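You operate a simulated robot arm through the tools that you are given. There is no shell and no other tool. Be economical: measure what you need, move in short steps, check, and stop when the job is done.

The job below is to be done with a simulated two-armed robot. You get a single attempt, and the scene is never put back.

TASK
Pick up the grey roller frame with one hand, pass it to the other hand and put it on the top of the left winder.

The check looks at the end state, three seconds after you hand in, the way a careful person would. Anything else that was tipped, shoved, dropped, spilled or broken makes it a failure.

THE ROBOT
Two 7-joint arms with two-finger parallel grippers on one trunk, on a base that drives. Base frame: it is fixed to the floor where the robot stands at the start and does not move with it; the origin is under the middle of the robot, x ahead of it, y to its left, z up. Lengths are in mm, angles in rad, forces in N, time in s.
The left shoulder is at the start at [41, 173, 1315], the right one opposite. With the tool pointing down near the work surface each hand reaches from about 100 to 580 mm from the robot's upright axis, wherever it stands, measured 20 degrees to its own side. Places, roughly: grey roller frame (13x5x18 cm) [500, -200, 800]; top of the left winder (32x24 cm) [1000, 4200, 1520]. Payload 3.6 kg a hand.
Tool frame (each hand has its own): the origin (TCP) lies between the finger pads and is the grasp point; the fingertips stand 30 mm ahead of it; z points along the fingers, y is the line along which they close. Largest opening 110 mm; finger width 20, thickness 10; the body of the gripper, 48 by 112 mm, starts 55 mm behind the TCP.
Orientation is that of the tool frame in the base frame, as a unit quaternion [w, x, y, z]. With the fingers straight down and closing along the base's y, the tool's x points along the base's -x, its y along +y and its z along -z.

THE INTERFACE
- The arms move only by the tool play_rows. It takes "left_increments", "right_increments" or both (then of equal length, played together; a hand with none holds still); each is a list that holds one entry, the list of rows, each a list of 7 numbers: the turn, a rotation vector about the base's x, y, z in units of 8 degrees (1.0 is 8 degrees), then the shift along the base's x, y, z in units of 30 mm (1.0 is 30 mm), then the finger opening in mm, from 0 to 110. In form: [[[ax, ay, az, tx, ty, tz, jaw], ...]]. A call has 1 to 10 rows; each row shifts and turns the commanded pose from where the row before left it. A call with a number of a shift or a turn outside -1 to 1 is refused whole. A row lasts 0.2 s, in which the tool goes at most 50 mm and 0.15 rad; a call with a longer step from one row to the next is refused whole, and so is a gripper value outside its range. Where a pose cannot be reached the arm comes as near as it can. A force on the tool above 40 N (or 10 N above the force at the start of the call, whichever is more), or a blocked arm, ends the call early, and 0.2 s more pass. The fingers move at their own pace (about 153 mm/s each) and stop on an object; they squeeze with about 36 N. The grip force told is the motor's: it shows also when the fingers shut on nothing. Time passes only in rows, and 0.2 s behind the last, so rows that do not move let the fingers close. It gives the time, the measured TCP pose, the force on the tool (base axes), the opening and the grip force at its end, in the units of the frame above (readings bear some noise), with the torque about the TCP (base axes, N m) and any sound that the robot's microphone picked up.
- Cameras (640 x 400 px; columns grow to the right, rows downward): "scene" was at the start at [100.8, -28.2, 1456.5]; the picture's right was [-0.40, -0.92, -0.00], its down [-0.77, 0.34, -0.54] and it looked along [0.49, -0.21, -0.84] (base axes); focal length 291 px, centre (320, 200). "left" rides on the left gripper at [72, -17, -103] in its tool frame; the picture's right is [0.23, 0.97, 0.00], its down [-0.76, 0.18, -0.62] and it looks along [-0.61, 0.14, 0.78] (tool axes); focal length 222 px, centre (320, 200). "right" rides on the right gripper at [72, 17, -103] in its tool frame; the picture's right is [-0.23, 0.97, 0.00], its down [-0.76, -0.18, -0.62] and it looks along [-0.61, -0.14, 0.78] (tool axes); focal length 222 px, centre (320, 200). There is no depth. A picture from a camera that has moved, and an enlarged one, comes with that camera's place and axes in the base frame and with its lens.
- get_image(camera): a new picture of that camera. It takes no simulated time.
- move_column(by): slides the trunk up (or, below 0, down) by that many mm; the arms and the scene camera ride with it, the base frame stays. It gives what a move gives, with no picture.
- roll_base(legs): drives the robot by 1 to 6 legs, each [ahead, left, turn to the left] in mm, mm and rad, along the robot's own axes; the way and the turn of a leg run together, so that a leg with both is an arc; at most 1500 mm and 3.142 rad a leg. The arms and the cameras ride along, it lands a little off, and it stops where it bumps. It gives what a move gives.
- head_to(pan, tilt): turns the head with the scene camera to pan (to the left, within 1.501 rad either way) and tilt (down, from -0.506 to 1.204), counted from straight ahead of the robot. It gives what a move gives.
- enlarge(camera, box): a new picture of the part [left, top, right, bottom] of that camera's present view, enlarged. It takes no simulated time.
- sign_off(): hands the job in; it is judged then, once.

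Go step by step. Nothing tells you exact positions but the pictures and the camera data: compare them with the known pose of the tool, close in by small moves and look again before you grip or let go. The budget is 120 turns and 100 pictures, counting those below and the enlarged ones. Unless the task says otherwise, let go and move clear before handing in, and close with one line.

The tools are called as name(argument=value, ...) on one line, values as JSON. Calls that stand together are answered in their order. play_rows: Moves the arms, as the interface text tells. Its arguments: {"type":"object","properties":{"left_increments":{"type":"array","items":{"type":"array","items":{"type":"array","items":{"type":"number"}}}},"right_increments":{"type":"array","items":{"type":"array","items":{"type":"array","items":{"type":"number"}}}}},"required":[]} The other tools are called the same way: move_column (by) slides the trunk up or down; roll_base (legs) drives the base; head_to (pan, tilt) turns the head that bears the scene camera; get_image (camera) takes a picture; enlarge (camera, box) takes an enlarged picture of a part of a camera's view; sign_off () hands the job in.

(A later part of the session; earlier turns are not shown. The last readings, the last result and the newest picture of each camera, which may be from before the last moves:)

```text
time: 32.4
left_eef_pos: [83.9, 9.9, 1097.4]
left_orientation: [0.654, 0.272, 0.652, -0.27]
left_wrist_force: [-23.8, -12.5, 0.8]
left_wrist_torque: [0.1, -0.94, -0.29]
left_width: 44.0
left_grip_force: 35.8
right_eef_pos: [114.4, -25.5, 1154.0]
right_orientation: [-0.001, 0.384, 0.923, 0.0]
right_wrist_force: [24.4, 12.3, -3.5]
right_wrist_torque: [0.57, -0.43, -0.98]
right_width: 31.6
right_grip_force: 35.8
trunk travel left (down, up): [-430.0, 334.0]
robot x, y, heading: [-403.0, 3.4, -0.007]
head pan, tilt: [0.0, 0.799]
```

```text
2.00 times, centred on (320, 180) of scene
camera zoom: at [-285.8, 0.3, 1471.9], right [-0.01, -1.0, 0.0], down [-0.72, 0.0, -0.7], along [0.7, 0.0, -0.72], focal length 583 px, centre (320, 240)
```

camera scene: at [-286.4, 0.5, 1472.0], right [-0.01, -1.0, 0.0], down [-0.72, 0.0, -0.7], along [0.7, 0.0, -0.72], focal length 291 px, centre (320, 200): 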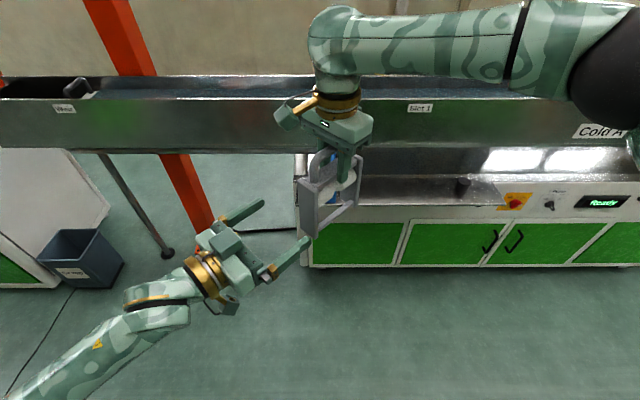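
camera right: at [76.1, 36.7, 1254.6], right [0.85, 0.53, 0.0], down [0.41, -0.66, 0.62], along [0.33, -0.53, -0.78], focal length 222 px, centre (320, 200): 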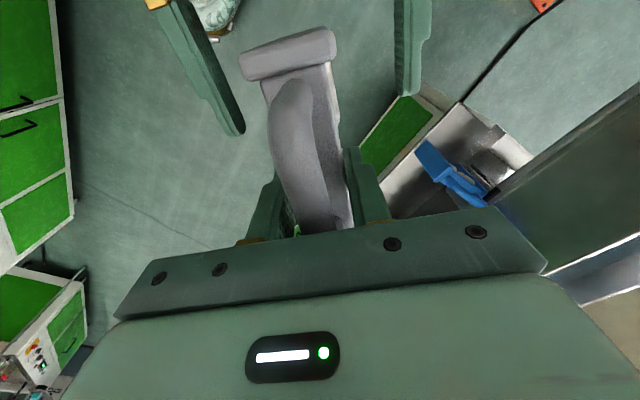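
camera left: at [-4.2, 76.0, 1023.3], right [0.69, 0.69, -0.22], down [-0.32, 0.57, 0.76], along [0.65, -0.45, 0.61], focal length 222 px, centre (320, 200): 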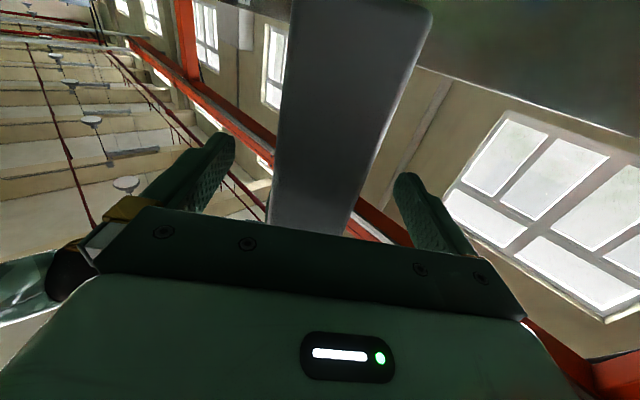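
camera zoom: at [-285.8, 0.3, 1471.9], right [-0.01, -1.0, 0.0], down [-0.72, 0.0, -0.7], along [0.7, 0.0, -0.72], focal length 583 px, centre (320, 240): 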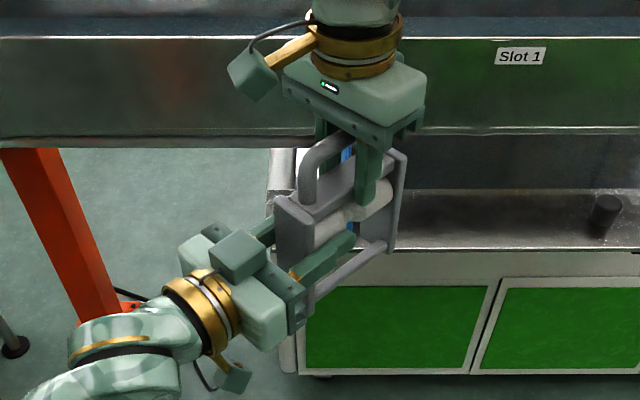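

The left hand holds the plate at 44 mm, but the two hands push against each other with about 27 N. I'll ease the left hand a few mm toward the force before releasing the right.

play_rows(left_increments=[[[0, 0, 0, -0.07, -0.05, 0, 0], [0, 0, 0, -0.07, -0.05, 0, 0], [0, 0, 0, 0, 0, 0, 0]]])

```text
time: 33.2
left_eef_pos: [79.3, 7.8, 1096.0]
left_orientation: [0.654, 0.272, 0.654, -0.266]
left_wrist_force: [6.9, 2.3, -2.8]
left_wrist_torque: [-0.17, 0.2, 0.22]
left_width: 44.1
left_grip_force: 35.9
right_eef_pos: [114.2, -26.5, 1152.5]
right_orientation: [-0.002, 0.382, 0.924, -0.002]
right_wrist_force: [-6.4, -2.7, 2.5]
right_wrist_torque: [0.19, 0.33, 0.07]
right_width: 31.5
right_grip_force: 36.5
trunk travel left (down, up): [-430.0, 334.0]
robot x, y, heading: [-402.7, 0.3, -0.006]
head pan, tilt: [0.0, 0.799]
```

The internal force is now small. I'll open the right hand and raise it straight up off the handle.

play_rows(right_increments=[[[0, 0, 0, 0, 0, 0, 40], [0, 0, 0, 0, 0, 0, 70], [0, 0, 0, 0, 0, 0, 80], [0, 0, 0, 0, 0, 0.5, 80], [0, 0, 0, 0, 0, 1, 80], [0, 0, 0, 0, 0, 1, 80], [0, 0, 0, 0, 0, 1, 80], [0, 0, 0, 0, 0, 1, 80]]])

get_image(camera="scene")

get_image(camera="left")

```text
time: 35.0
left_eef_pos: [79.5, 7.6, 1098.2]
left_orientation: [0.654, 0.271, 0.653, -0.27]
left_wrist_force: [0.3, 0.0, -0.8]
left_wrist_torque: [0.11, 0.09, 0.03]
left_width: 43.7
left_grip_force: 35.8
right_eef_pos: [114.1, -24.7, 1288.8]
right_orientation: [-0.001, 0.382, 0.924, 0.0]
right_wrist_force: [-0.1, 0.0, -0.4]
right_wrist_torque: [0.0, -0.01, -0.01]
right_width: 80.1
right_grip_force: 0.0
trunk travel left (down, up): [-430.0, 334.0]
robot x, y, heading: [-401.1, 2.1, -0.007]
head pan, tilt: [0.0, 0.799]
```

```text
64 pictures are left
camera scene: at [-286.3, 0.6, 1472.0], right [-0.01, -1.0, 0.0], down [-0.72, 0.0, -0.7], along [0.7, 0.0, -0.72], focal length 291 px, centre (320, 200)
```

scene: 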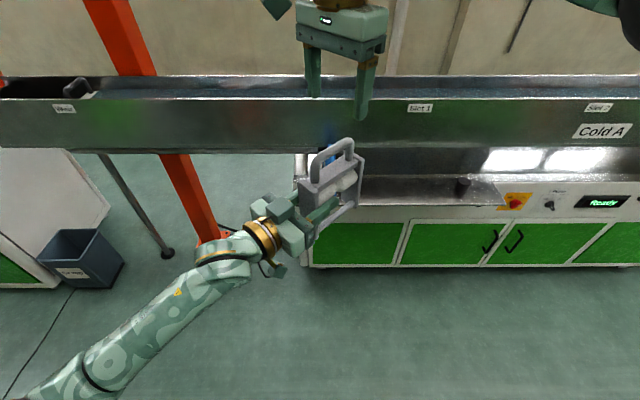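

```text
63 pictures are left
camera left: at [-5.7, 69.0, 1023.7], right [0.69, 0.69, -0.22], down [-0.32, 0.56, 0.76], along [0.65, -0.45, 0.61], focal length 222 px, centre (320, 200)
```

left: 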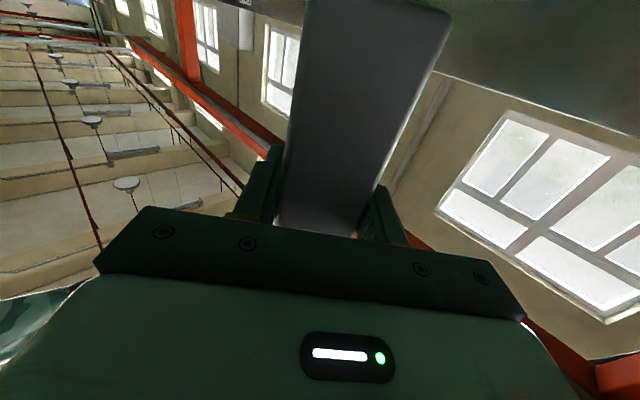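

The left hand holds the frame alone and it stays level. I'll withdraw the right hand to its side and swing the left hand to point forward.

play_rows(right_increments=[[[0, 0, 0, 0, -1, 0, 80], [0, 0, 0, 0, -1, 0, 60], [0, 0, 0, 0, -1, 0, 40], [0, 0, 0.8, 0, -1, 0, 40], [0, 0, 0.8, 0, -1, 0, 40], [0, 0, 0.8, -0.5, -1, -0.5, 40], [0, 0, 0.8, -0.5, -1, -0.5, 40], [0, 0, 0.8, -0.5, -1, -0.5, 40], [0, 0, 0.8, -0.5, -1, -0.5, 40], [0, 0, 0.8, -0.5, -0.5, -0.5, 40]]], left_increments=[[[0, 0, 0, 0, 0, 0, 0], [0, 0, 0, 0, 0, 0, 0], [0, 0, 0, 0, 0, 0, 0], [0, 0, 0.7, 0, 0.8, 0, 0], [0, 0, 0.8, 0, 0.8, 0, 0], [0, 0, 0.8, 0, 0.8, 0, 0], [0, 0, 0.8, 0, 0.8, 0, 0], [0, 0, 0.8, -0.3, 0.8, 0, 0], [0, 0, 0.8, -0.3, 0.8, 0, 0], [0, 0, 0.8, -0.3, 0.8, 0, 0]]])

head_to(pan=1.2, tilt=0.5)

get_image(camera="scene")

```text
time: 37.2
left_eef_pos: [52.9, 180.6, 1097.7]
left_orientation: [0.709, 0.016, 0.705, 0.005]
left_wrist_force: [-0.3, -0.1, -2.9]
left_wrist_torque: [0.01, 0.13, 0.0]
left_width: 43.7
left_grip_force: 36.0
right_eef_pos: [38.3, -310.9, 1210.2]
right_orientation: [0.0, 0.002, 1.0, 0.0]
right_wrist_force: [0.2, 0.3, -0.1]
right_wrist_torque: [0.0, 0.02, 0.01]
right_width: 39.9
right_grip_force: 0.1
trunk travel left (down, up): [-430.0, 334.0]
robot x, y, heading: [-402.2, 5.7, -0.004]
head pan, tilt: [0.0, 0.799]
```

```text
time: 38.6
left_eef_pos: [52.9, 177.7, 1094.3]
left_orientation: [0.707, 0.017, 0.707, 0.001]
left_wrist_force: [0.1, -0.5, -3.1]
left_wrist_torque: [0.01, 0.14, -0.02]
left_width: 43.8
left_grip_force: 36.1
right_eef_pos: [39.6, -309.8, 1210.8]
right_orientation: [0.001, 0.002, 1.0, 0.0]
right_wrist_force: [0.0, -0.1, -0.1]
right_wrist_torque: [-0.03, 0.01, -0.06]
right_width: 39.7
right_grip_force: 0.0
trunk travel left (down, up): [-430.0, 334.0]
robot x, y, heading: [-403.9, 1.1, -0.005]
head pan, tilt: [1.201, 0.499]
```

```text
62 pictures are left
camera scene: at [-333.2, 85.1, 1497.9], right [0.93, -0.37, 0.0], down [-0.18, -0.45, -0.88], along [0.32, 0.82, -0.48], focal length 291 px, centre (320, 200)
```

scene: 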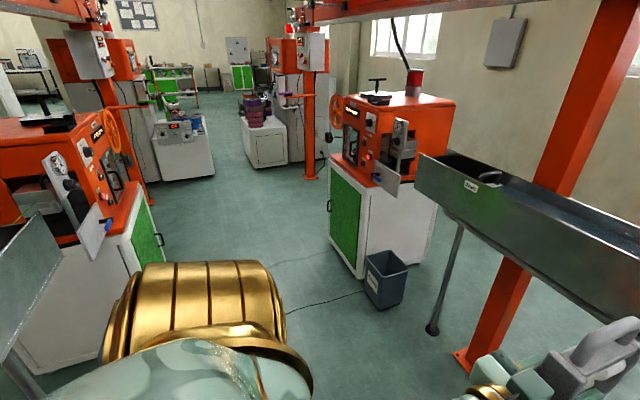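

The aisle runs between about x -730 and +470, and the target winder is beyond the right-hand machine. I'll move to the aisle's middle, turn left 90° and drive up it in stages.

roll_base(legs=[[240, 0, 0], [0, 0, 1.571]])

head_to(pan=0, tilt=0.4)

get_image(camera="scene")

```text
time: 44.2
left_eef_pos: [-333.3, 458.4, 1096.5]
left_orientation: [0.503, -0.484, 0.515, 0.497]
left_wrist_force: [-0.2, 0.0, -2.9]
left_wrist_torque: [-0.09, -0.01, -0.01]
left_width: 43.9
left_grip_force: 35.7
right_eef_pos: [155.1, 438.7, 1210.1]
right_orientation: [0.001, -0.701, 0.713, -0.001]
right_wrist_force: [1.1, -0.7, -0.1]
right_wrist_torque: [-0.02, 0.01, -0.03]
right_width: 40.2
right_grip_force: 0.1
trunk travel left (down, up): [-430.0, 334.0]
robot x, y, heading: [-161.4, 2.9, 1.555]
head pan, tilt: [1.201, 0.499]
```

```text
time: 45.6
left_eef_pos: [-333.4, 457.7, 1095.4]
left_orientation: [0.501, -0.483, 0.516, 0.499]
left_wrist_force: [-0.4, 0.2, -3.3]
left_wrist_torque: [-0.12, 0.01, 0.01]
left_width: 43.9
left_grip_force: 36.1
right_eef_pos: [155.3, 439.7, 1209.8]
right_orientation: [0.0, -0.701, 0.713, -0.001]
right_wrist_force: [0.0, 0.2, 0.4]
right_wrist_torque: [-0.01, -0.02, 0.01]
right_width: 40.0
right_grip_force: 0.1
trunk travel left (down, up): [-430.0, 334.0]
robot x, y, heading: [-160.6, -2.9, 1.552]
head pan, tilt: [0.0, 0.4]
```

```text
61 pictures are left
camera scene: at [-158.9, 129.0, 1507.0], right [1.0, -0.02, 0.0], down [-0.01, -0.39, -0.92], along [0.02, 0.92, -0.39], focal length 291 px, centre (320, 200)
```

scene: 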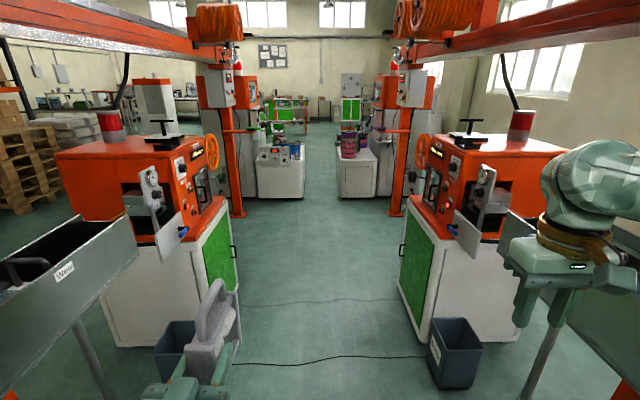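

The view down the aisle is clear and the given coordinates project onto the top of the right-hand orange box (403, 75). I'll drive forward along the middle in one leg and look again.

roll_base(legs=[[1300, -60, 0.016]])

get_image(camera="scene")

```text
time: 52.1
left_eef_pos: [-272.9, 1750.2, 1094.2]
left_orientation: [0.495, -0.489, 0.511, 0.505]
left_wrist_force: [-0.9, 1.0, -2.9]
left_wrist_torque: [-0.12, -0.03, -0.01]
left_width: 44.1
left_grip_force: 35.6
right_eef_pos: [214.2, 1743.9, 1210.2]
right_orientation: [-0.001, 0.709, -0.705, 0.0]
right_wrist_force: [0.2, 0.8, -0.3]
right_wrist_torque: [0.01, 0.03, 0.0]
right_width: 39.9
right_grip_force: 0.0
trunk travel left (down, up): [-430.0, 334.0]
robot x, y, heading: [-90.5, 1299.9, 1.575]
head pan, tilt: [0.0, 0.4]
```

```text
60 pictures are left
camera scene: at [-92.7, 1426.3, 1507.0], right [1.0, 0.0, 0.0], down [0.0, -0.39, -0.92], along [0.0, 0.92, -0.39], focal length 291 px, centre (320, 200)
```

scene: 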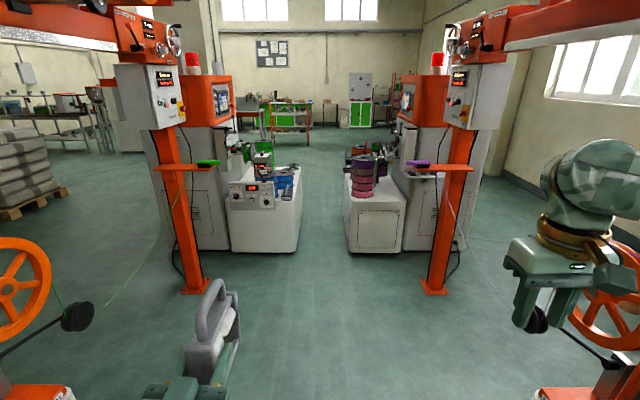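

The winder's orange box is partly hidden behind the post's control box. I'll zoom in on it.

enlarge(camera="scene", box=[340, 30, 540, 270])

enlarge(camera="scene", box=[100, 30, 300, 200])

```text
1.67 times, centred on (440, 150) of scene
camera zoom: at [-92.7, 1426.3, 1507.0], right [1.0, 0.0, 0.0], down [0.0, -0.39, -0.92], along [0.0, 0.92, -0.39], focal length 486 px, centre (120, 283)
```

zoom: 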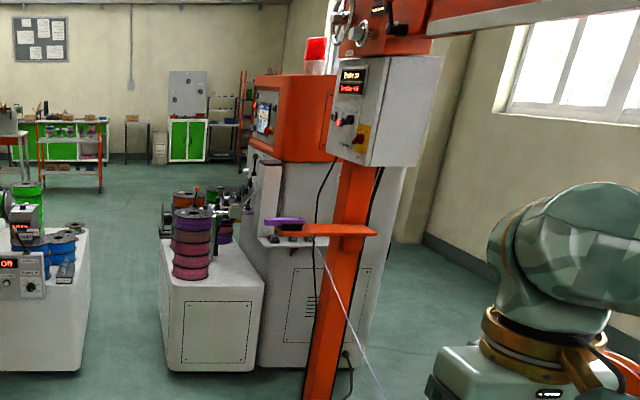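

```text
2.35 times, centred on (200, 115) of scene
camera zoom: at [-92.7, 1426.3, 1507.0], right [1.0, 0.0, 0.0], down [0.0, -0.39, -0.92], along [0.0, 0.92, -0.39], focal length 685 px, centre (602, 400)
```

zoom: 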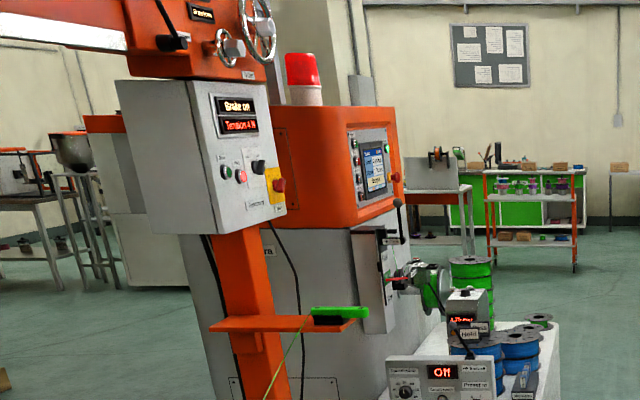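

The winder's orange head carries a red beacon, and its top is at my camera's level, so I can't see the surface. I'll raise the column and look down on it.

move_column(by=330)

get_image(camera="scene")

enlarge(camera="scene", box=[340, 60, 540, 185])

```text
time: 55.4
left_eef_pos: [-279.7, 1750.2, 1422.3]
left_orientation: [0.487, -0.479, 0.522, 0.511]
left_wrist_force: [0.4, -0.2, -2.8]
left_wrist_torque: [-0.15, -0.02, -0.04]
left_width: 44.0
left_grip_force: 36.0
right_eef_pos: [214.7, 1742.3, 1540.7]
right_orientation: [0.0, 0.709, -0.705, 0.001]
right_wrist_force: [1.0, 0.4, 0.1]
right_wrist_torque: [-0.02, 0.0, 0.02]
right_width: 40.2
right_grip_force: 0.0
trunk travel left (down, up): [-760.0, 4.0]
robot x, y, heading: [-91.1, 1292.4, 1.579]
head pan, tilt: [0.0, 0.4]
```

```text
57 pictures are left
camera scene: at [-92.6, 1399.4, 1837.7], right [1.0, 0.0, 0.0], down [0.0, -0.39, -0.92], along [0.0, 0.92, -0.39], focal length 291 px, centre (320, 200)
```

scene: 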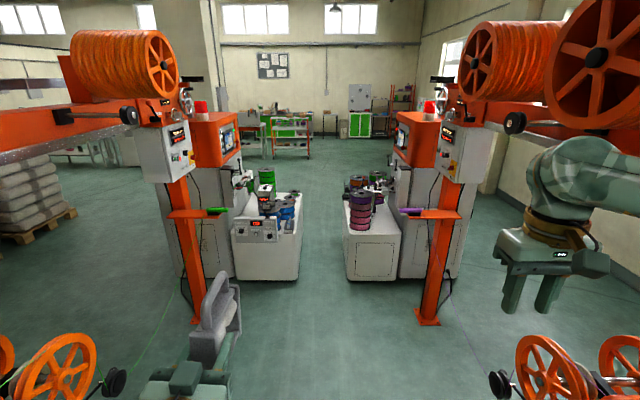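

```text
3.20 times, centred on (440, 122) of scene
camera zoom: at [-92.6, 1399.4, 1837.7], right [1.0, 0.0, 0.0], down [0.0, -0.39, -0.92], along [0.0, 0.92, -0.39], focal length 932 px, centre (-64, 448)
```

zoom: 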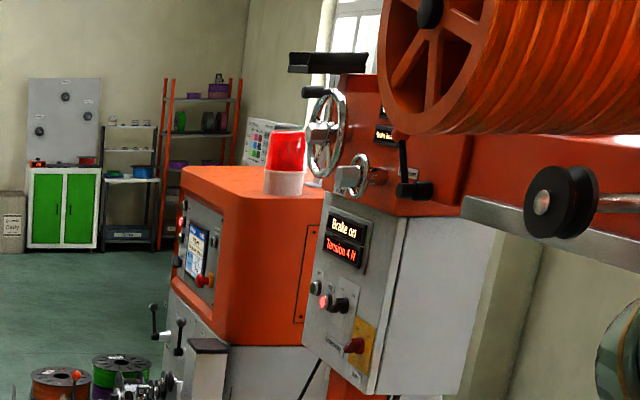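

From above I see the orange head's top with a beacon near its front edge. The corner is at roughly (630, 3750). I'll tuck the right hand lower and inward, then drive nearer.

play_rows(right_increments=[[[0, 0, 0, -0.4, -0.4, -1, 40], [0, 0, 0, -0.4, -0.4, -1, 40], [0, 0, 0, -0.4, -0.4, -1, 40], [0, 0, 0, -0.4, -0.4, -1, 40], [0, 0, 0, -0.4, -0.4, -1, 40], [0, 0, 0, -0.4, -0.4, -1, 40], [0, 0, 0, -0.4, -0.4, -1, 40], [0, 0, 0, -0.4, -0.4, -1, 40], [0, 0, 0, 0, 0, 0, 40]]])

roll_base(legs=[[1300, -200, 0]])

head_to(pan=-0.5, tilt=0.5)

get_image(camera="scene")

```text
time: 57.4
left_eef_pos: [-279.8, 1750.2, 1424.1]
left_orientation: [0.489, -0.477, 0.522, 0.511]
left_wrist_force: [-1.3, 0.1, -3.2]
left_wrist_torque: [-0.16, 0.02, 0.0]
left_width: 43.5
left_grip_force: 36.0
right_eef_pos: [119.2, 1647.2, 1297.1]
right_orientation: [0.0, 0.709, -0.705, 0.0]
right_wrist_force: [0.5, 0.0, 0.3]
right_wrist_torque: [0.01, 0.01, 0.02]
right_width: 40.2
right_grip_force: 0.2
trunk travel left (down, up): [-760.0, 4.0]
robot x, y, heading: [-90.8, 1299.7, 1.578]
head pan, tilt: [0.0, 0.4]
```

```text
time: 63.9
left_eef_pos: [-88.1, 3026.5, 1423.7]
left_orientation: [0.488, -0.478, 0.521, 0.511]
left_wrist_force: [0.0, -0.4, -3.2]
left_wrist_torque: [-0.12, 0.03, 0.01]
left_width: 43.6
left_grip_force: 36.2
right_eef_pos: [312.3, 2925.7, 1299.9]
right_orientation: [0.0, 0.71, -0.704, 0.001]
right_wrist_force: [0.4, -0.5, -1.3]
right_wrist_torque: [0.01, 0.01, 0.03]
right_width: 40.1
right_grip_force: 0.0
trunk travel left (down, up): [-760.0, 4.0]
robot x, y, heading: [102.5, 2575.5, 1.581]
head pan, tilt: [0.0, 0.4]
```

```text
time: 64.8
left_eef_pos: [-88.9, 3027.2, 1422.6]
left_orientation: [0.486, -0.477, 0.522, 0.513]
left_wrist_force: [-0.4, 0.9, -2.7]
left_wrist_torque: [-0.14, 0.01, 0.0]
left_width: 43.7
left_grip_force: 36.0
right_eef_pos: [310.8, 2925.8, 1297.2]
right_orientation: [0.0, 0.709, -0.705, 0.001]
right_wrist_force: [-0.8, 0.4, -0.2]
right_wrist_torque: [0.02, 0.04, 0.01]
right_width: 40.1
right_grip_force: 0.0
trunk travel left (down, up): [-760.0, 4.0]
robot x, y, heading: [101.2, 2576.2, 1.587]
head pan, tilt: [-0.499, 0.499]
```

```text
55 pictures are left
camera scene: at [143.4, 2664.3, 1828.7], right [0.88, -0.47, 0.0], down [-0.23, -0.42, -0.88], along [0.41, 0.77, -0.48], focal length 291 px, centre (320, 200)
```

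scene: 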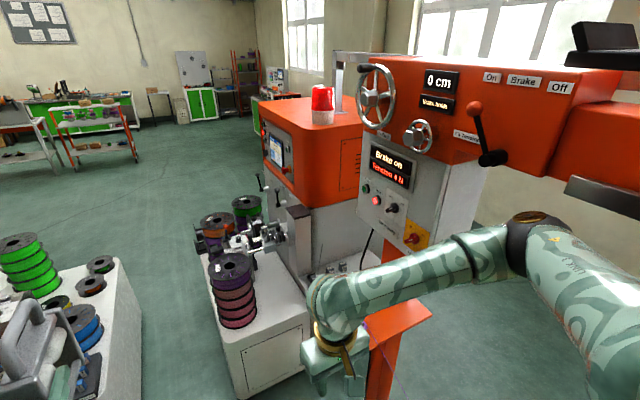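

I'm now close enough to measure the orange head's top. I'll zoom in.

enlarge(camera="scene", box=[240, 70, 400, 170])

```text
4.00 times, centred on (320, 120) of scene
camera zoom: at [143.4, 2664.3, 1828.7], right [0.88, -0.47, 0.0], down [-0.23, -0.42, -0.88], along [0.41, 0.77, -0.48], focal length 1165 px, centre (320, 520)
```

zoom: 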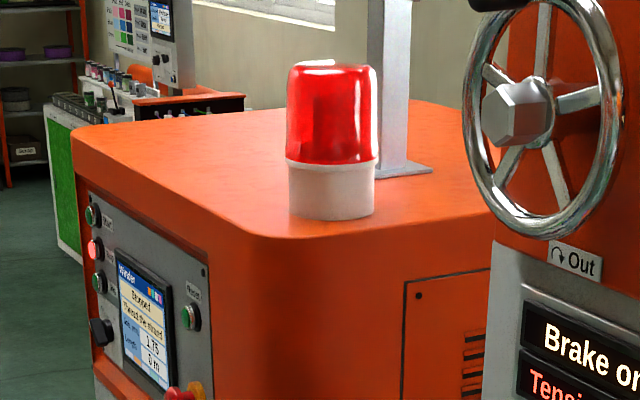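

The free top surface lies at z≈1510, spanning roughly x 645–1250 and y 3760–4380, with the beacon near (795, 3877) and a grey upright near (935, 3957). I'll raise the left hand above that level while yawing it out to the left, and lower the right hand out of the way.

play_rows(left_increments=[[[0, 0, 0, 0, 0, 1, 0], [0, 0, 0, 0, 0, 1, 0], [0, 0, 0.8, -0.8, -0.25, 0.9, 0], [0, 0, 0.8, -0.8, -0.25, 0.9, 0], [0, 0, 0.8, -0.8, -0.25, 0.9, 0], [0, 0, 0.8, -0.8, -0.25, 0.9, 0], [0, 0, 0.8, -0.8, -0.25, 0.9, 0], [0, 0, 0.8, -0.8, -0.25, 0.8, 0], [0, 0, 0.8, -0.8, -0.25, 0.5, 0], [0, 0, 0.6, -0.8, -0.25, 0, 0]]], right_increments=[[[0, 0, 0, 0, -0.2, -1, 40], [0, 0, 0, 0, -0.2, -1, 40], [0, 0, 0, 0, -0.2, -1, 40], [0, 0, 0, 0, -0.2, -1, 40], [0, 0, 0, 0, -0.2, -1, 40], [0, 0, 0, 0, -0.2, -1, 40], [0, 0, 0, 0, -0.2, -1, 40], [0, 0, 0, 0, -0.2, -1, 40], [0, 0, 0, 0, 0, 0, 40], [0, 0, 0, 0, 0, 0, 40]]])

head_to(pan=-0.3, tilt=0.6)

get_image(camera="scene")

```text
time: 65.8
left_eef_pos: [-151.6, 3012.3, 1532.3]
left_orientation: [0.382, -0.479, 0.51, 0.604]
left_wrist_force: [0.5, -0.5, -3.6]
left_wrist_torque: [-0.2, -0.06, -0.01]
left_width: 44.0
left_grip_force: 36.4
right_eef_pos: [310.6, 2902.7, 1179.9]
right_orientation: [0.0, 0.71, -0.704, 0.0]
right_wrist_force: [-0.1, -0.1, -0.3]
right_wrist_torque: [-0.02, -0.02, 0.0]
right_width: 39.9
right_grip_force: 0.0
trunk travel left (down, up): [-760.0, 4.0]
robot x, y, heading: [101.4, 2571.3, 1.575]
head pan, tilt: [-0.499, 0.499]
stopped in row 5 (left hand): the arm was blocked; the commanded pose is now the measured one
```

```text
time: 66.6
left_eef_pos: [-150.4, 3012.3, 1531.9]
left_orientation: [0.383, -0.479, 0.51, 0.603]
left_wrist_force: [0.4, -0.1, -3.2]
left_wrist_torque: [-0.13, 0.03, 0.0]
left_width: 43.9
left_grip_force: 35.6
right_eef_pos: [309.9, 2902.5, 1180.0]
right_orientation: [0.0, 0.709, -0.705, -0.001]
right_wrist_force: [0.4, -0.9, -0.2]
right_wrist_torque: [-0.01, -0.01, -0.02]
right_width: 40.2
right_grip_force: 0.1
trunk travel left (down, up): [-760.0, 4.0]
robot x, y, heading: [99.2, 2572.8, 1.575]
head pan, tilt: [-0.3, 0.6]
```

```text
53 pictures are left
camera scene: at [126.4, 2668.8, 1819.6], right [0.96, -0.29, 0.0], down [-0.16, -0.54, -0.82], along [0.24, 0.79, -0.57], focal length 291 px, centre (320, 200)
```

scene: 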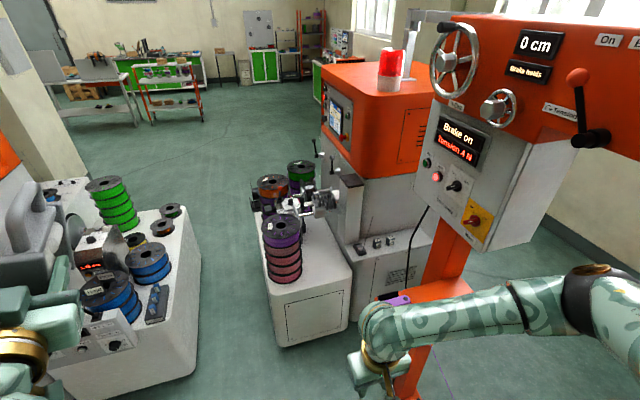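

The left arm stopped partway (no external force, so probably a joint limit). The right hand is lower but its elbow still flares. I'll raise the left hand alone in smaller steps and keep lowering the right.

play_rows(left_increments=[[[0, 0, 0, 0, 0.3, 0.6, 0], [0, 0, 0, 0, 0.3, 0.6, 0], [0, 0, 0, 0, 0.3, 0.6, 0], [0, 0, 0, 0, 0.3, 0.6, 0], [0, 0, 0, 0, 0.3, 0.6, 0], [0, 0, 0, 0, 0.3, 0.6, 0], [0, 0, 0, 0, 0.3, 0.6, 0], [0, 0, 0, 0, 0, 0, 0]]], right_increments=[[[0, 0, 0, 0, -0.3, -0.9, 40], [0, 0, 0, 0, -0.3, -0.9, 40], [0, 0, 0, 0, -0.3, -0.9, 40], [0, 0, 0, 0, -0.3, -0.9, 40], [0, 0, 0, 0, 0, 0, 40], [0, 0, 0, 0, 0, 0, 40], [0, 0, 0, 0, 0, 0, 40], [0, 0, 0, 0, 0, 0, 40]]])

head_to(pan=0.2, tilt=0.6)

get_image(camera="scene")

```text
time: 68.4
left_eef_pos: [-151.3, 3073.7, 1658.0]
left_orientation: [0.383, -0.48, 0.508, 0.604]
left_wrist_force: [-0.2, 0.2, -4.3]
left_wrist_torque: [-0.13, -0.07, 0.01]
left_width: 43.8
left_grip_force: 35.9
right_eef_pos: [311.0, 2866.6, 1073.2]
right_orientation: [-0.001, 0.71, -0.705, -0.001]
right_wrist_force: [-0.1, 0.4, 0.0]
right_wrist_torque: [0.0, 0.02, -0.01]
right_width: 40.0
right_grip_force: 0.1
trunk travel left (down, up): [-760.0, 4.0]
robot x, y, heading: [101.5, 2572.2, 1.578]
head pan, tilt: [-0.3, 0.6]
```

```text
time: 69.3
left_eef_pos: [-151.7, 3073.0, 1657.6]
left_orientation: [0.383, -0.479, 0.509, 0.604]
left_wrist_force: [-0.4, -0.9, -3.4]
left_wrist_torque: [-0.14, -0.02, -0.02]
left_width: 43.8
left_grip_force: 36.4
right_eef_pos: [310.9, 2867.2, 1072.3]
right_orientation: [0.0, 0.709, -0.705, 0.0]
right_wrist_force: [-0.3, 0.8, 0.8]
right_wrist_torque: [0.0, -0.01, 0.01]
right_width: 39.8
right_grip_force: 0.0
trunk travel left (down, up): [-760.0, 4.0]
robot x, y, heading: [101.2, 2576.2, 1.585]
head pan, tilt: [0.201, 0.6]
```

```text
52 pictures are left
camera scene: at [82.6, 2670.8, 1819.5], right [0.98, 0.2, 0.0], down [0.12, -0.55, -0.82], along [-0.17, 0.81, -0.57], focal length 291 px, centre (320, 200)
```

scene: 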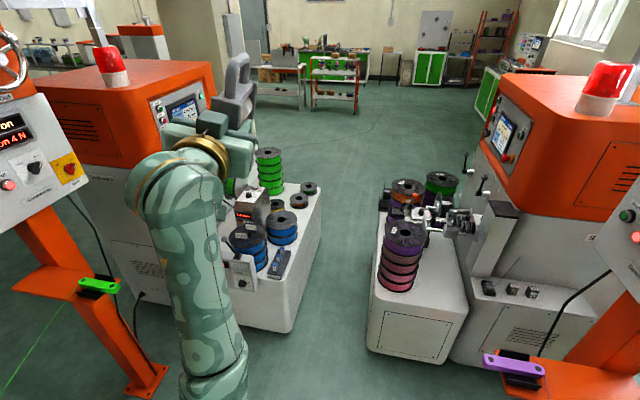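

The left hand is at z 1658, with the frame level. I'll test how far the left arm can reach forward in the free aisle here, which decides where to park the base.

play_rows(left_increments=[[[0, 0, -0.5, 0, 1, 0, 0], [0, 0, -0.5, 0, 1, 0, 0], [0, 0, -0.5, 0, 1, 0, 0], [0, 0, 0, 0, 1, 0, 0], [0, 0, 0, 0, 1, 0, 0], [0, 0, 0, 0, 1, 0, 0], [0, 0, 0, 0, 1, 0, 0], [0, 0, 0, 0, 1, 0, 0], [0, 0, 0, 0, 1, 0, 0], [0, 0, 0, 0, 1, 0, 0]]])

```text
time: 71.5
left_eef_pos: [-151.3, 3376.3, 1657.0]
left_orientation: [0.443, -0.423, 0.557, 0.561]
left_wrist_force: [-0.6, -0.8, -3.6]
left_wrist_torque: [-0.14, 0.01, -0.03]
left_width: 43.9
left_grip_force: 36.0
right_eef_pos: [311.1, 2867.4, 1073.4]
right_orientation: [0.001, 0.71, -0.705, 0.001]
right_wrist_force: [0.3, 0.7, 0.9]
right_wrist_torque: [0.03, 0.02, 0.02]
right_width: 40.0
right_grip_force: 0.1
trunk travel left (down, up): [-760.0, 4.0]
robot x, y, heading: [98.6, 2571.9, 1.579]
head pan, tilt: [0.201, 0.6]
```

It reached 805 mm ahead with no complaint. I'll test a little further.

play_rows(left_increments=[[[0, 0, 0, 0, 1, 0, 0], [0, 0, 0, 0, 1, 0, 0], [0, 0, 0, 0, 1, 0, 0], [0, 0, 0, 0, 0, 0, 0]]])

```text
time: 72.5
left_eef_pos: [-152.1, 3386.0, 1656.9]
left_orientation: [0.444, -0.424, 0.556, 0.561]
left_wrist_force: [0.1, -0.4, -3.2]
left_wrist_torque: [-0.13, -0.03, 0.0]
left_width: 43.6
left_grip_force: 35.9
left hand out of reach, approached as far as the arm can: row 1, 2, 3
right_eef_pos: [311.2, 2867.1, 1072.6]
right_orientation: [-0.001, 0.71, -0.704, -0.001]
right_wrist_force: [0.2, 0.0, 0.0]
right_wrist_torque: [0.03, -0.03, -0.02]
right_width: 39.8
right_grip_force: 0.0
trunk travel left (down, up): [-760.0, 4.0]
robot x, y, heading: [99.5, 2574.2, 1.581]
head pan, tilt: [0.201, 0.6]
```

Maximum reach is about 777 mm from the shoulder, enough to place from a base spot near (285, 3440) facing almost +x. I'll pull the left hand back and aim it 45° to the left, and tuck the right hand back beside the body.

play_rows(left_increments=[[[0, 0, 0.25, -0.4, -0.9, 0, 0], [0, 0, 0.25, -0.4, -0.95, 0, 0], [0, 0, 0.25, -0.4, -0.95, 0, 0], [0, 0, 0.25, -0.4, -0.95, 0, 0], [0, 0, 0.25, -0.4, -0.95, 0, 0], [0, 0, 0.25, -0.4, -0.95, 0, 0], [0, 0, 0.25, -0.4, -0.95, 0, 0], [0, 0, 0.25, -0.4, -0.95, 0, 0], [0, 0, 0.25, -0.4, -0.95, 0, 0], [0, 0, 0, 0, 0, 0, 0]]], right_increments=[[[0, 0, 0, 0.45, -0.55, 0, 40], [0, 0, 0, 0.45, -0.55, 0, 40], [0, 0, 0, 0.45, -0.55, 0, 40], [0, 0, 0, 0.45, -0.55, 0, 40], [0, 0, 0, 0.45, -0.55, 0, 40], [0, 0, 0, 0.45, -0.55, 0, 40], [0, 0, 0, 0.45, -0.55, 0, 40], [0, 0, 0, 0.45, -0.55, 0, 40], [0, 0, 0, 0.45, -0.55, 0, 40], [0, 0, 0, 0, 0, 0, 40]]])

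play_rows(left_increments=[[[0, 0, 0.4, -0.5, -0.7, 0, 0], [0, 0, 0.4, -0.5, -0.7, 0, 0], [0, 0, 0.4, -0.5, -0.7, 0, 0], [0, 0, 0.4, -0.5, -0.7, 0, 0], [0, 0, 0.4, -0.5, -0.7, 0, 0], [0, 0, 0.4, -0.5, -0.7, 0, 0], [0, 0, 0, 0, 0, 0, 0]]])

head_to(pan=-0.4, tilt=0.7)

get_image(camera="scene")

```text
time: 74.7
left_eef_pos: [-259.3, 3129.3, 1656.2]
left_orientation: [0.349, -0.505, 0.483, 0.624]
left_wrist_force: [-0.3, 1.0, -3.5]
left_wrist_torque: [-0.14, -0.02, 0.01]
left_width: 43.7
left_grip_force: 35.9
right_eef_pos: [430.2, 2718.0, 1072.3]
right_orientation: [-0.001, 0.71, -0.704, -0.001]
right_wrist_force: [0.9, 0.4, -0.1]
right_wrist_torque: [-0.02, 0.0, 0.02]
right_width: 40.4
right_grip_force: 0.0
trunk travel left (down, up): [-760.0, 4.0]
robot x, y, heading: [99.0, 2575.1, 1.576]
head pan, tilt: [0.201, 0.6]
```

```text
time: 76.3
left_eef_pos: [-349.6, 3001.0, 1655.8]
left_orientation: [0.24, -0.578, 0.393, 0.673]
left_wrist_force: [-0.1, 0.5, -2.5]
left_wrist_torque: [-0.11, -0.09, 0.0]
left_width: 43.8
left_grip_force: 36.1
right_eef_pos: [431.3, 2718.5, 1070.7]
right_orientation: [0.0, 0.71, -0.704, 0.0]
right_wrist_force: [0.2, -0.1, -0.2]
right_wrist_torque: [-0.05, 0.01, 0.0]
right_width: 40.0
right_grip_force: 0.1
trunk travel left (down, up): [-760.0, 4.0]
robot x, y, heading: [103.0, 2575.0, 1.58]
head pan, tilt: [0.201, 0.6]
```

```text
time: 77.3
left_eef_pos: [-350.7, 3002.9, 1657.4]
left_orientation: [0.241, -0.579, 0.392, 0.673]
left_wrist_force: [-0.1, 1.1, -2.9]
left_wrist_torque: [-0.12, -0.08, 0.0]
left_width: 44.0
left_grip_force: 36.2
right_eef_pos: [430.2, 2717.7, 1069.1]
right_orientation: [0.0, 0.709, -0.705, 0.0]
right_wrist_force: [0.0, -0.2, -0.7]
right_wrist_torque: [-0.06, -0.04, 0.02]
right_width: 39.9
right_grip_force: 0.0
trunk travel left (down, up): [-760.0, 4.0]
robot x, y, heading: [101.4, 2570.8, 1.581]
head pan, tilt: [-0.4, 0.7]
```

```text
51 pictures are left
camera scene: at [132.7, 2662.4, 1811.0], right [0.92, -0.38, 0.0], down [-0.25, -0.6, -0.76], along [0.29, 0.71, -0.64], focal length 291 px, centre (320, 200)
```

scene: 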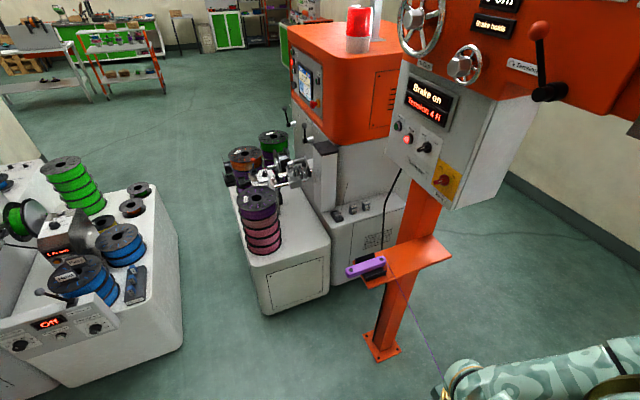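

The spool table's front is at y≈3710, and the purple reel's holder reaches out to about (490, 3200, 900) with a thread running back from it. I'll look down to see my base's footprint.

head_to(pan=-0.3, tilt=1.2)

get_image(camera="scene")

```text
time: 78.2
left_eef_pos: [-351.0, 3002.2, 1656.5]
left_orientation: [0.241, -0.579, 0.392, 0.673]
left_wrist_force: [-0.4, -0.5, -2.7]
left_wrist_torque: [-0.13, -0.07, -0.03]
left_width: 43.2
left_grip_force: 35.9
right_eef_pos: [431.2, 2717.8, 1070.6]
right_orientation: [0.0, 0.709, -0.705, 0.0]
right_wrist_force: [-0.3, 0.6, -0.3]
right_wrist_torque: [0.0, 0.0, -0.04]
right_width: 39.9
right_grip_force: 0.0
trunk travel left (down, up): [-760.0, 4.0]
robot x, y, heading: [100.9, 2575.2, 1.577]
head pan, tilt: [-0.3, 1.201]
```

```text
50 pictures are left
camera scene: at [116.6, 2637.5, 1775.0], right [0.96, -0.29, 0.0], down [-0.27, -0.89, -0.36], along [0.11, 0.35, -0.93], focal length 291 px, centre (320, 200)
```

scene: 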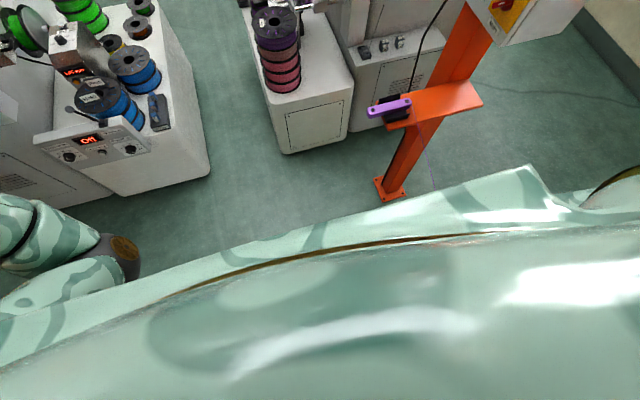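

The reel tip is at about (438, 3180, 1005), so I'll keep the robot at x≈100 while passing, already facing +x, with the right hand pulled in front of the chest. Tuck first, then turn.

play_rows(right_increments=[[[0, 0, 0, -0.95, 0.5, 0.62, 40], [0, 0, 0, -0.95, 0.5, 0.62, 40], [0, 0, 0, -0.95, 0.5, 0.62, 40], [0, 0, 0, -0.95, 0.5, 0.62, 40], [0, 0, 0, -0.95, 0.5, 0.62, 40], [0, 0, 0, -0.95, 0.5, 0.62, 40], [0, 0, 0, -0.95, 0.5, 0.62, 40], [0, 0, 0, 0, 0, 0, 20]]])

head_to(pan=-0.9, tilt=0.7)

get_image(camera="scene")

```text
time: 80.0
left_eef_pos: [-349.4, 3002.8, 1656.8]
left_orientation: [0.241, -0.578, 0.393, 0.673]
left_wrist_force: [-0.6, -0.2, -3.3]
left_wrist_torque: [-0.13, -0.08, -0.01]
left_width: 43.5
left_grip_force: 36.0
right_eef_pos: [231.9, 2825.0, 1201.2]
right_orientation: [0.0, 0.71, -0.705, 0.0]
right_wrist_force: [0.5, 0.8, 0.1]
right_wrist_torque: [0.01, -0.01, 0.02]
right_width: 20.2
right_grip_force: 0.1
trunk travel left (down, up): [-760.0, 4.0]
robot x, y, heading: [100.5, 2574.0, 1.577]
head pan, tilt: [-0.3, 1.201]
```

```text
time: 81.0
left_eef_pos: [-349.5, 3002.7, 1656.8]
left_orientation: [0.242, -0.579, 0.392, 0.672]
left_wrist_force: [-0.2, 0.2, -3.5]
left_wrist_torque: [-0.14, -0.09, -0.02]
left_width: 43.7
left_grip_force: 35.6
right_eef_pos: [232.8, 2823.4, 1200.9]
right_orientation: [-0.001, 0.71, -0.705, 0.0]
right_wrist_force: [-0.5, -0.4, -0.5]
right_wrist_torque: [0.0, 0.01, 0.02]
right_width: 20.2
right_grip_force: 0.1
trunk travel left (down, up): [-760.0, 4.0]
robot x, y, heading: [100.9, 2575.0, 1.581]
head pan, tilt: [-0.901, 0.7]
```

```text
49 pictures are left
camera scene: at [166.0, 2637.5, 1810.9], right [0.63, -0.78, 0.0], down [-0.5, -0.4, -0.76], along [0.6, 0.48, -0.64], focal length 291 px, centre (320, 200)
```

scene: 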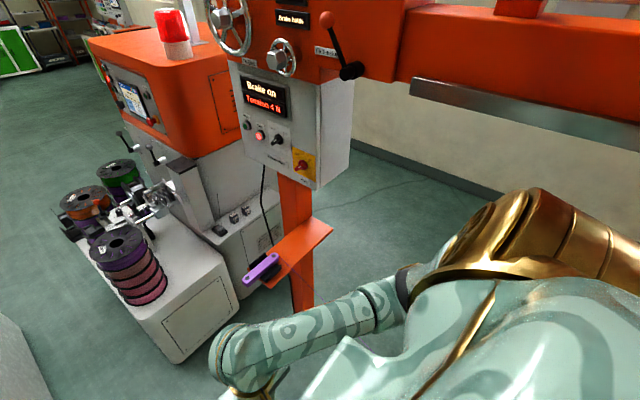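

The right arm is clear of the reel and post. I'll turn the base to face about +x here in the open.

roll_base(legs=[[0, 0, -0.75], [0, 0, -0.73]])

head_to(pan=0.7, tilt=0.6)

get_image(camera="scene")

```text
time: 85.4
left_eef_pos: [490.5, 3056.9, 1657.7]
left_orientation: [0.634, -0.16, 0.681, 0.331]
left_wrist_force: [-0.7, 0.4, -2.6]
left_wrist_torque: [-0.05, 0.1, 0.01]
left_width: 43.2
left_grip_force: 35.7
right_eef_pos: [358.7, 2462.1, 1201.1]
right_orientation: [0.0, -0.045, 0.999, 0.0]
right_wrist_force: [-0.6, 0.5, 0.0]
right_wrist_torque: [0.0, -0.01, -0.02]
right_width: 19.9
right_grip_force: 0.1
trunk travel left (down, up): [-760.0, 4.0]
robot x, y, heading: [102.8, 2573.9, 0.084]
head pan, tilt: [-0.901, 0.7]
```

```text
time: 87.0
left_eef_pos: [490.9, 3058.0, 1656.5]
left_orientation: [0.634, -0.16, 0.681, 0.331]
left_wrist_force: [-0.4, -0.1, -4.1]
left_wrist_torque: [-0.11, 0.13, -0.02]
left_width: 43.4
left_grip_force: 36.0
right_eef_pos: [358.8, 2462.2, 1201.7]
right_orientation: [0.0, -0.044, 0.999, 0.001]
right_wrist_force: [0.6, -0.9, 0.0]
right_wrist_torque: [0.05, 0.01, -0.01]
right_width: 20.2
right_grip_force: 0.1
trunk travel left (down, up): [-760.0, 4.0]
robot x, y, heading: [102.7, 2568.8, 0.086]
head pan, tilt: [0.7, 0.6]
```

```text
48 pictures are left
camera scene: at [173.4, 2637.6, 1819.5], right [0.71, -0.71, 0.0], down [-0.4, -0.4, -0.82], along [0.58, 0.58, -0.57], focal length 291 px, centre (320, 200)
```

scene: 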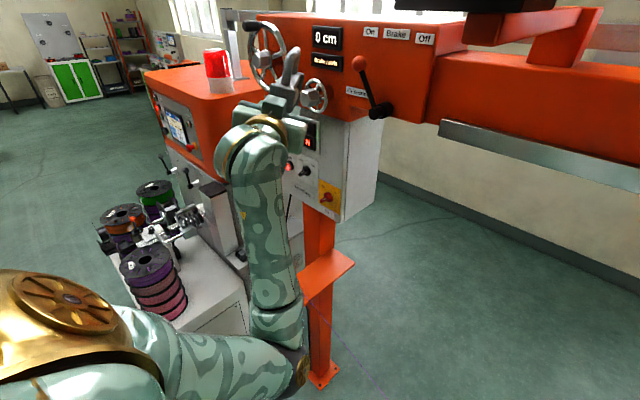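

At this heading the left hand is near the brake handwheel, so I'll back up into the aisle's middle before strafing past it.

roll_base(legs=[[-195, 0, 0], [60, 500, 0]])

get_image(camera="scene")

```text
time: 91.1
left_eef_pos: [306.4, 3542.1, 1656.7]
left_orientation: [0.633, -0.162, 0.68, 0.334]
left_wrist_force: [0.0, 0.3, -3.3]
left_wrist_torque: [-0.1, 0.11, 0.0]
left_width: 43.4
left_grip_force: 35.8
right_eef_pos: [181.8, 2947.3, 1200.9]
right_orientation: [0.0, -0.048, 0.999, 0.0]
right_wrist_force: [0.6, 0.3, -0.8]
right_wrist_torque: [0.04, -0.01, 0.01]
right_width: 20.3
right_grip_force: 0.0
trunk travel left (down, up): [-760.0, 4.0]
robot x, y, heading: [-80.2, 3053.5, 0.101]
head pan, tilt: [0.7, 0.6]
```

```text
47 pictures are left
camera scene: at [-7.0, 3119.9, 1819.6], right [0.71, -0.7, 0.0], down [-0.4, -0.4, -0.83], along [0.58, 0.59, -0.56], focal length 291 px, centre (320, 200)
```

scene: 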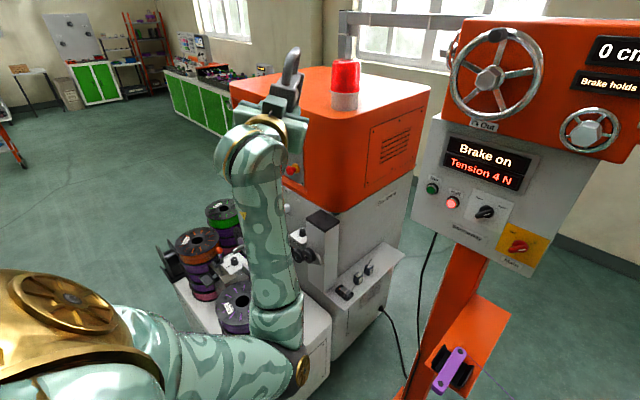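

I can now see the top's near edge and the beacon well. I'll zoom to measure.

enlarge(camera="scene", box=[220, 30, 460, 180])

```text
2.67 times, centred on (340, 105) of scene
camera zoom: at [-7.0, 3119.9, 1819.6], right [0.71, -0.7, 0.0], down [-0.4, -0.4, -0.83], along [0.58, 0.59, -0.56], focal length 777 px, centre (267, 453)
```

zoom: 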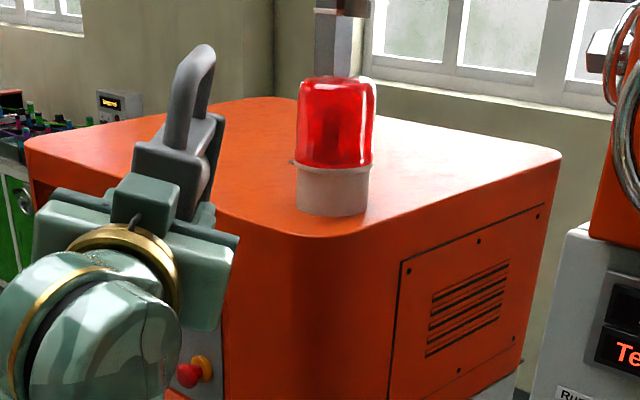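

The top measures as a rectangle about x 670–1245, y 3730–4405, z≈1500–1510, with beacon at (810, 3833). I'll strafe level with my parking row, then look before going ahead.

roll_base(legs=[[38, 375, 0]])

head_to(pan=0.5, tilt=0.7)

get_image(camera="scene")

head_to(pan=-0.3, tilt=0.9)

get_image(camera="scene")

```text
time: 93.5
left_eef_pos: [305.6, 3918.7, 1655.9]
left_orientation: [0.632, -0.162, 0.68, 0.335]
left_wrist_force: [-1.3, -0.3, -3.4]
left_wrist_torque: [-0.09, 0.14, 0.02]
left_width: 43.6
left_grip_force: 36.2
right_eef_pos: [182.4, 3323.2, 1200.8]
right_orientation: [0.0, -0.049, 0.999, 0.0]
right_wrist_force: [-0.9, -0.6, 0.3]
right_wrist_torque: [0.01, -0.01, 0.01]
right_width: 20.0
right_grip_force: 0.2
trunk travel left (down, up): [-760.0, 4.0]
robot x, y, heading: [-79.5, 3431.5, 0.099]
head pan, tilt: [0.7, 0.6]
```

```text
time: 94.2
left_eef_pos: [306.0, 3922.2, 1655.3]
left_orientation: [0.632, -0.164, 0.68, 0.334]
left_wrist_force: [0.4, 0.2, -3.0]
left_wrist_torque: [-0.09, 0.11, -0.03]
left_width: 43.5
left_grip_force: 36.3
right_eef_pos: [183.6, 3323.8, 1203.0]
right_orientation: [0.0, -0.049, 0.999, -0.001]
right_wrist_force: [-0.1, 0.7, 0.0]
right_wrist_torque: [0.03, -0.01, 0.04]
right_width: 19.8
right_grip_force: 0.1
trunk travel left (down, up): [-760.0, 4.0]
robot x, y, heading: [-80.8, 3432.5, 0.102]
head pan, tilt: [0.499, 0.7]
```

```text
45 pictures are left
camera scene: at [2.9, 3482.0, 1810.9], right [0.56, -0.83, 0.0], down [-0.53, -0.36, -0.76], along [0.63, 0.43, -0.64], focal length 291 px, centre (320, 200)
```

scene: 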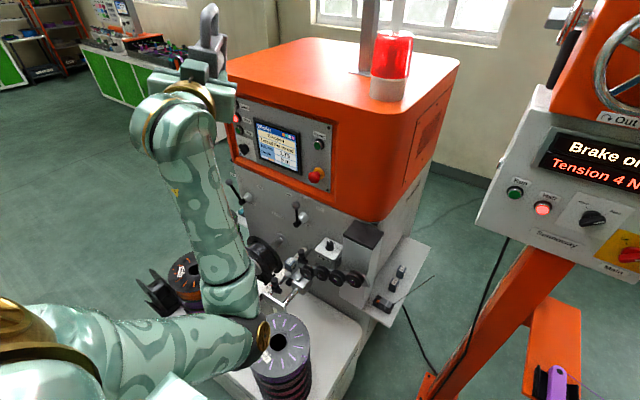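

```text
time: 95.4
left_eef_pos: [306.5, 3920.3, 1656.1]
left_orientation: [0.632, -0.164, 0.68, 0.335]
left_wrist_force: [1.1, -0.5, -2.9]
left_wrist_torque: [-0.09, 0.13, 0.01]
left_width: 43.5
left_grip_force: 35.2
right_eef_pos: [183.0, 3324.1, 1200.9]
right_orientation: [0.0, -0.051, 0.999, -0.001]
right_wrist_force: [0.0, -0.5, 0.2]
right_wrist_torque: [0.03, -0.02, -0.01]
right_width: 20.1
right_grip_force: 0.0
trunk travel left (down, up): [-760.0, 4.0]
robot x, y, heading: [-76.4, 3430.7, 0.101]
head pan, tilt: [-0.3, 0.901]
```

```text
44 pictures are left
camera scene: at [6.7, 3418.3, 1794.8], right [-0.2, -0.98, 0.0], down [-0.77, 0.16, -0.62], along [0.61, -0.12, -0.78], focal length 291 px, centre (320, 200)
```

scene: 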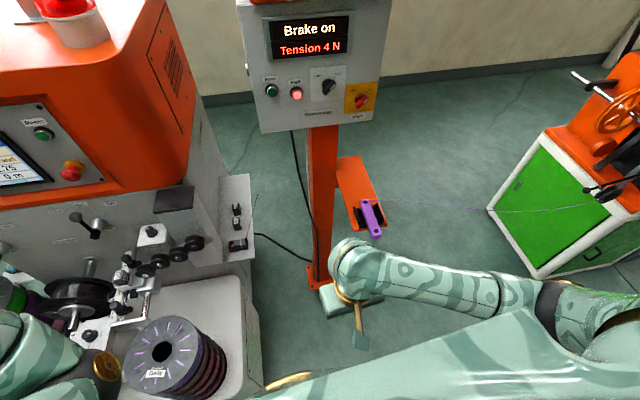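

Views are clear: control box face is at x≈690, the reel is low at x≈470, and the spools are well below the left arm. I'll go ahead 200 mm and check.

roll_base(legs=[[200, -20, 0]])

head_to(pan=0.6, tilt=0.7)

get_image(camera="scene")

```text
time: 97.0
left_eef_pos: [489.9, 3892.9, 1662.5]
left_orientation: [0.635, -0.165, 0.675, 0.338]
left_wrist_force: [-1.2, 0.6, -3.1]
left_wrist_torque: [-0.12, 0.08, -0.04]
left_width: 43.5
left_grip_force: 35.7
right_eef_pos: [372.2, 3298.6, 1203.6]
right_orientation: [0.003, -0.053, 0.999, 0.002]
right_wrist_force: [-1.4, -0.2, -0.1]
right_wrist_torque: [0.06, -0.1, 0.0]
right_width: 20.2
right_grip_force: 0.1
trunk travel left (down, up): [-760.0, 4.0]
robot x, y, heading: [120.7, 3409.4, 0.108]
head pan, tilt: [-0.3, 0.901]
```

```text
time: 98.2
left_eef_pos: [499.6, 3898.3, 1657.9]
left_orientation: [0.632, -0.165, 0.678, 0.338]
left_wrist_force: [0.6, -0.2, -3.4]
left_wrist_torque: [-0.12, 0.13, 0.05]
left_width: 43.6
left_grip_force: 35.9
right_eef_pos: [378.5, 3302.0, 1202.8]
right_orientation: [0.001, -0.053, 0.999, 0.0]
right_wrist_force: [0.4, 0.2, 1.0]
right_wrist_torque: [0.02, -0.02, -0.02]
right_width: 19.6
right_grip_force: 0.1
trunk travel left (down, up): [-760.0, 4.0]
robot x, y, heading: [121.1, 3410.6, 0.105]
head pan, tilt: [0.6, 0.7]
```

```text
43 pictures are left
camera scene: at [193.7, 3464.6, 1811.1], right [0.65, -0.76, 0.0], down [-0.49, -0.42, -0.77], along [0.58, 0.5, -0.64], focal length 291 px, centre (320, 200)
```

scene: 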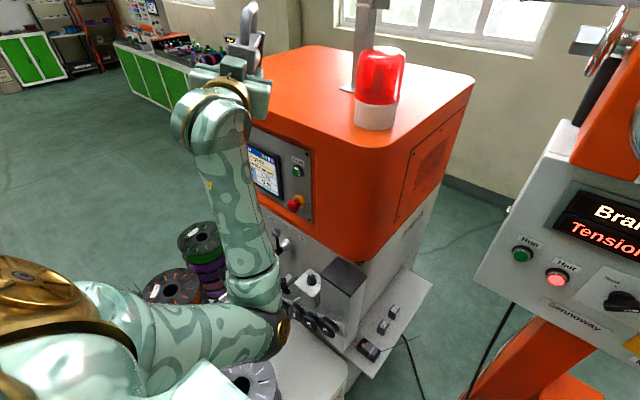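

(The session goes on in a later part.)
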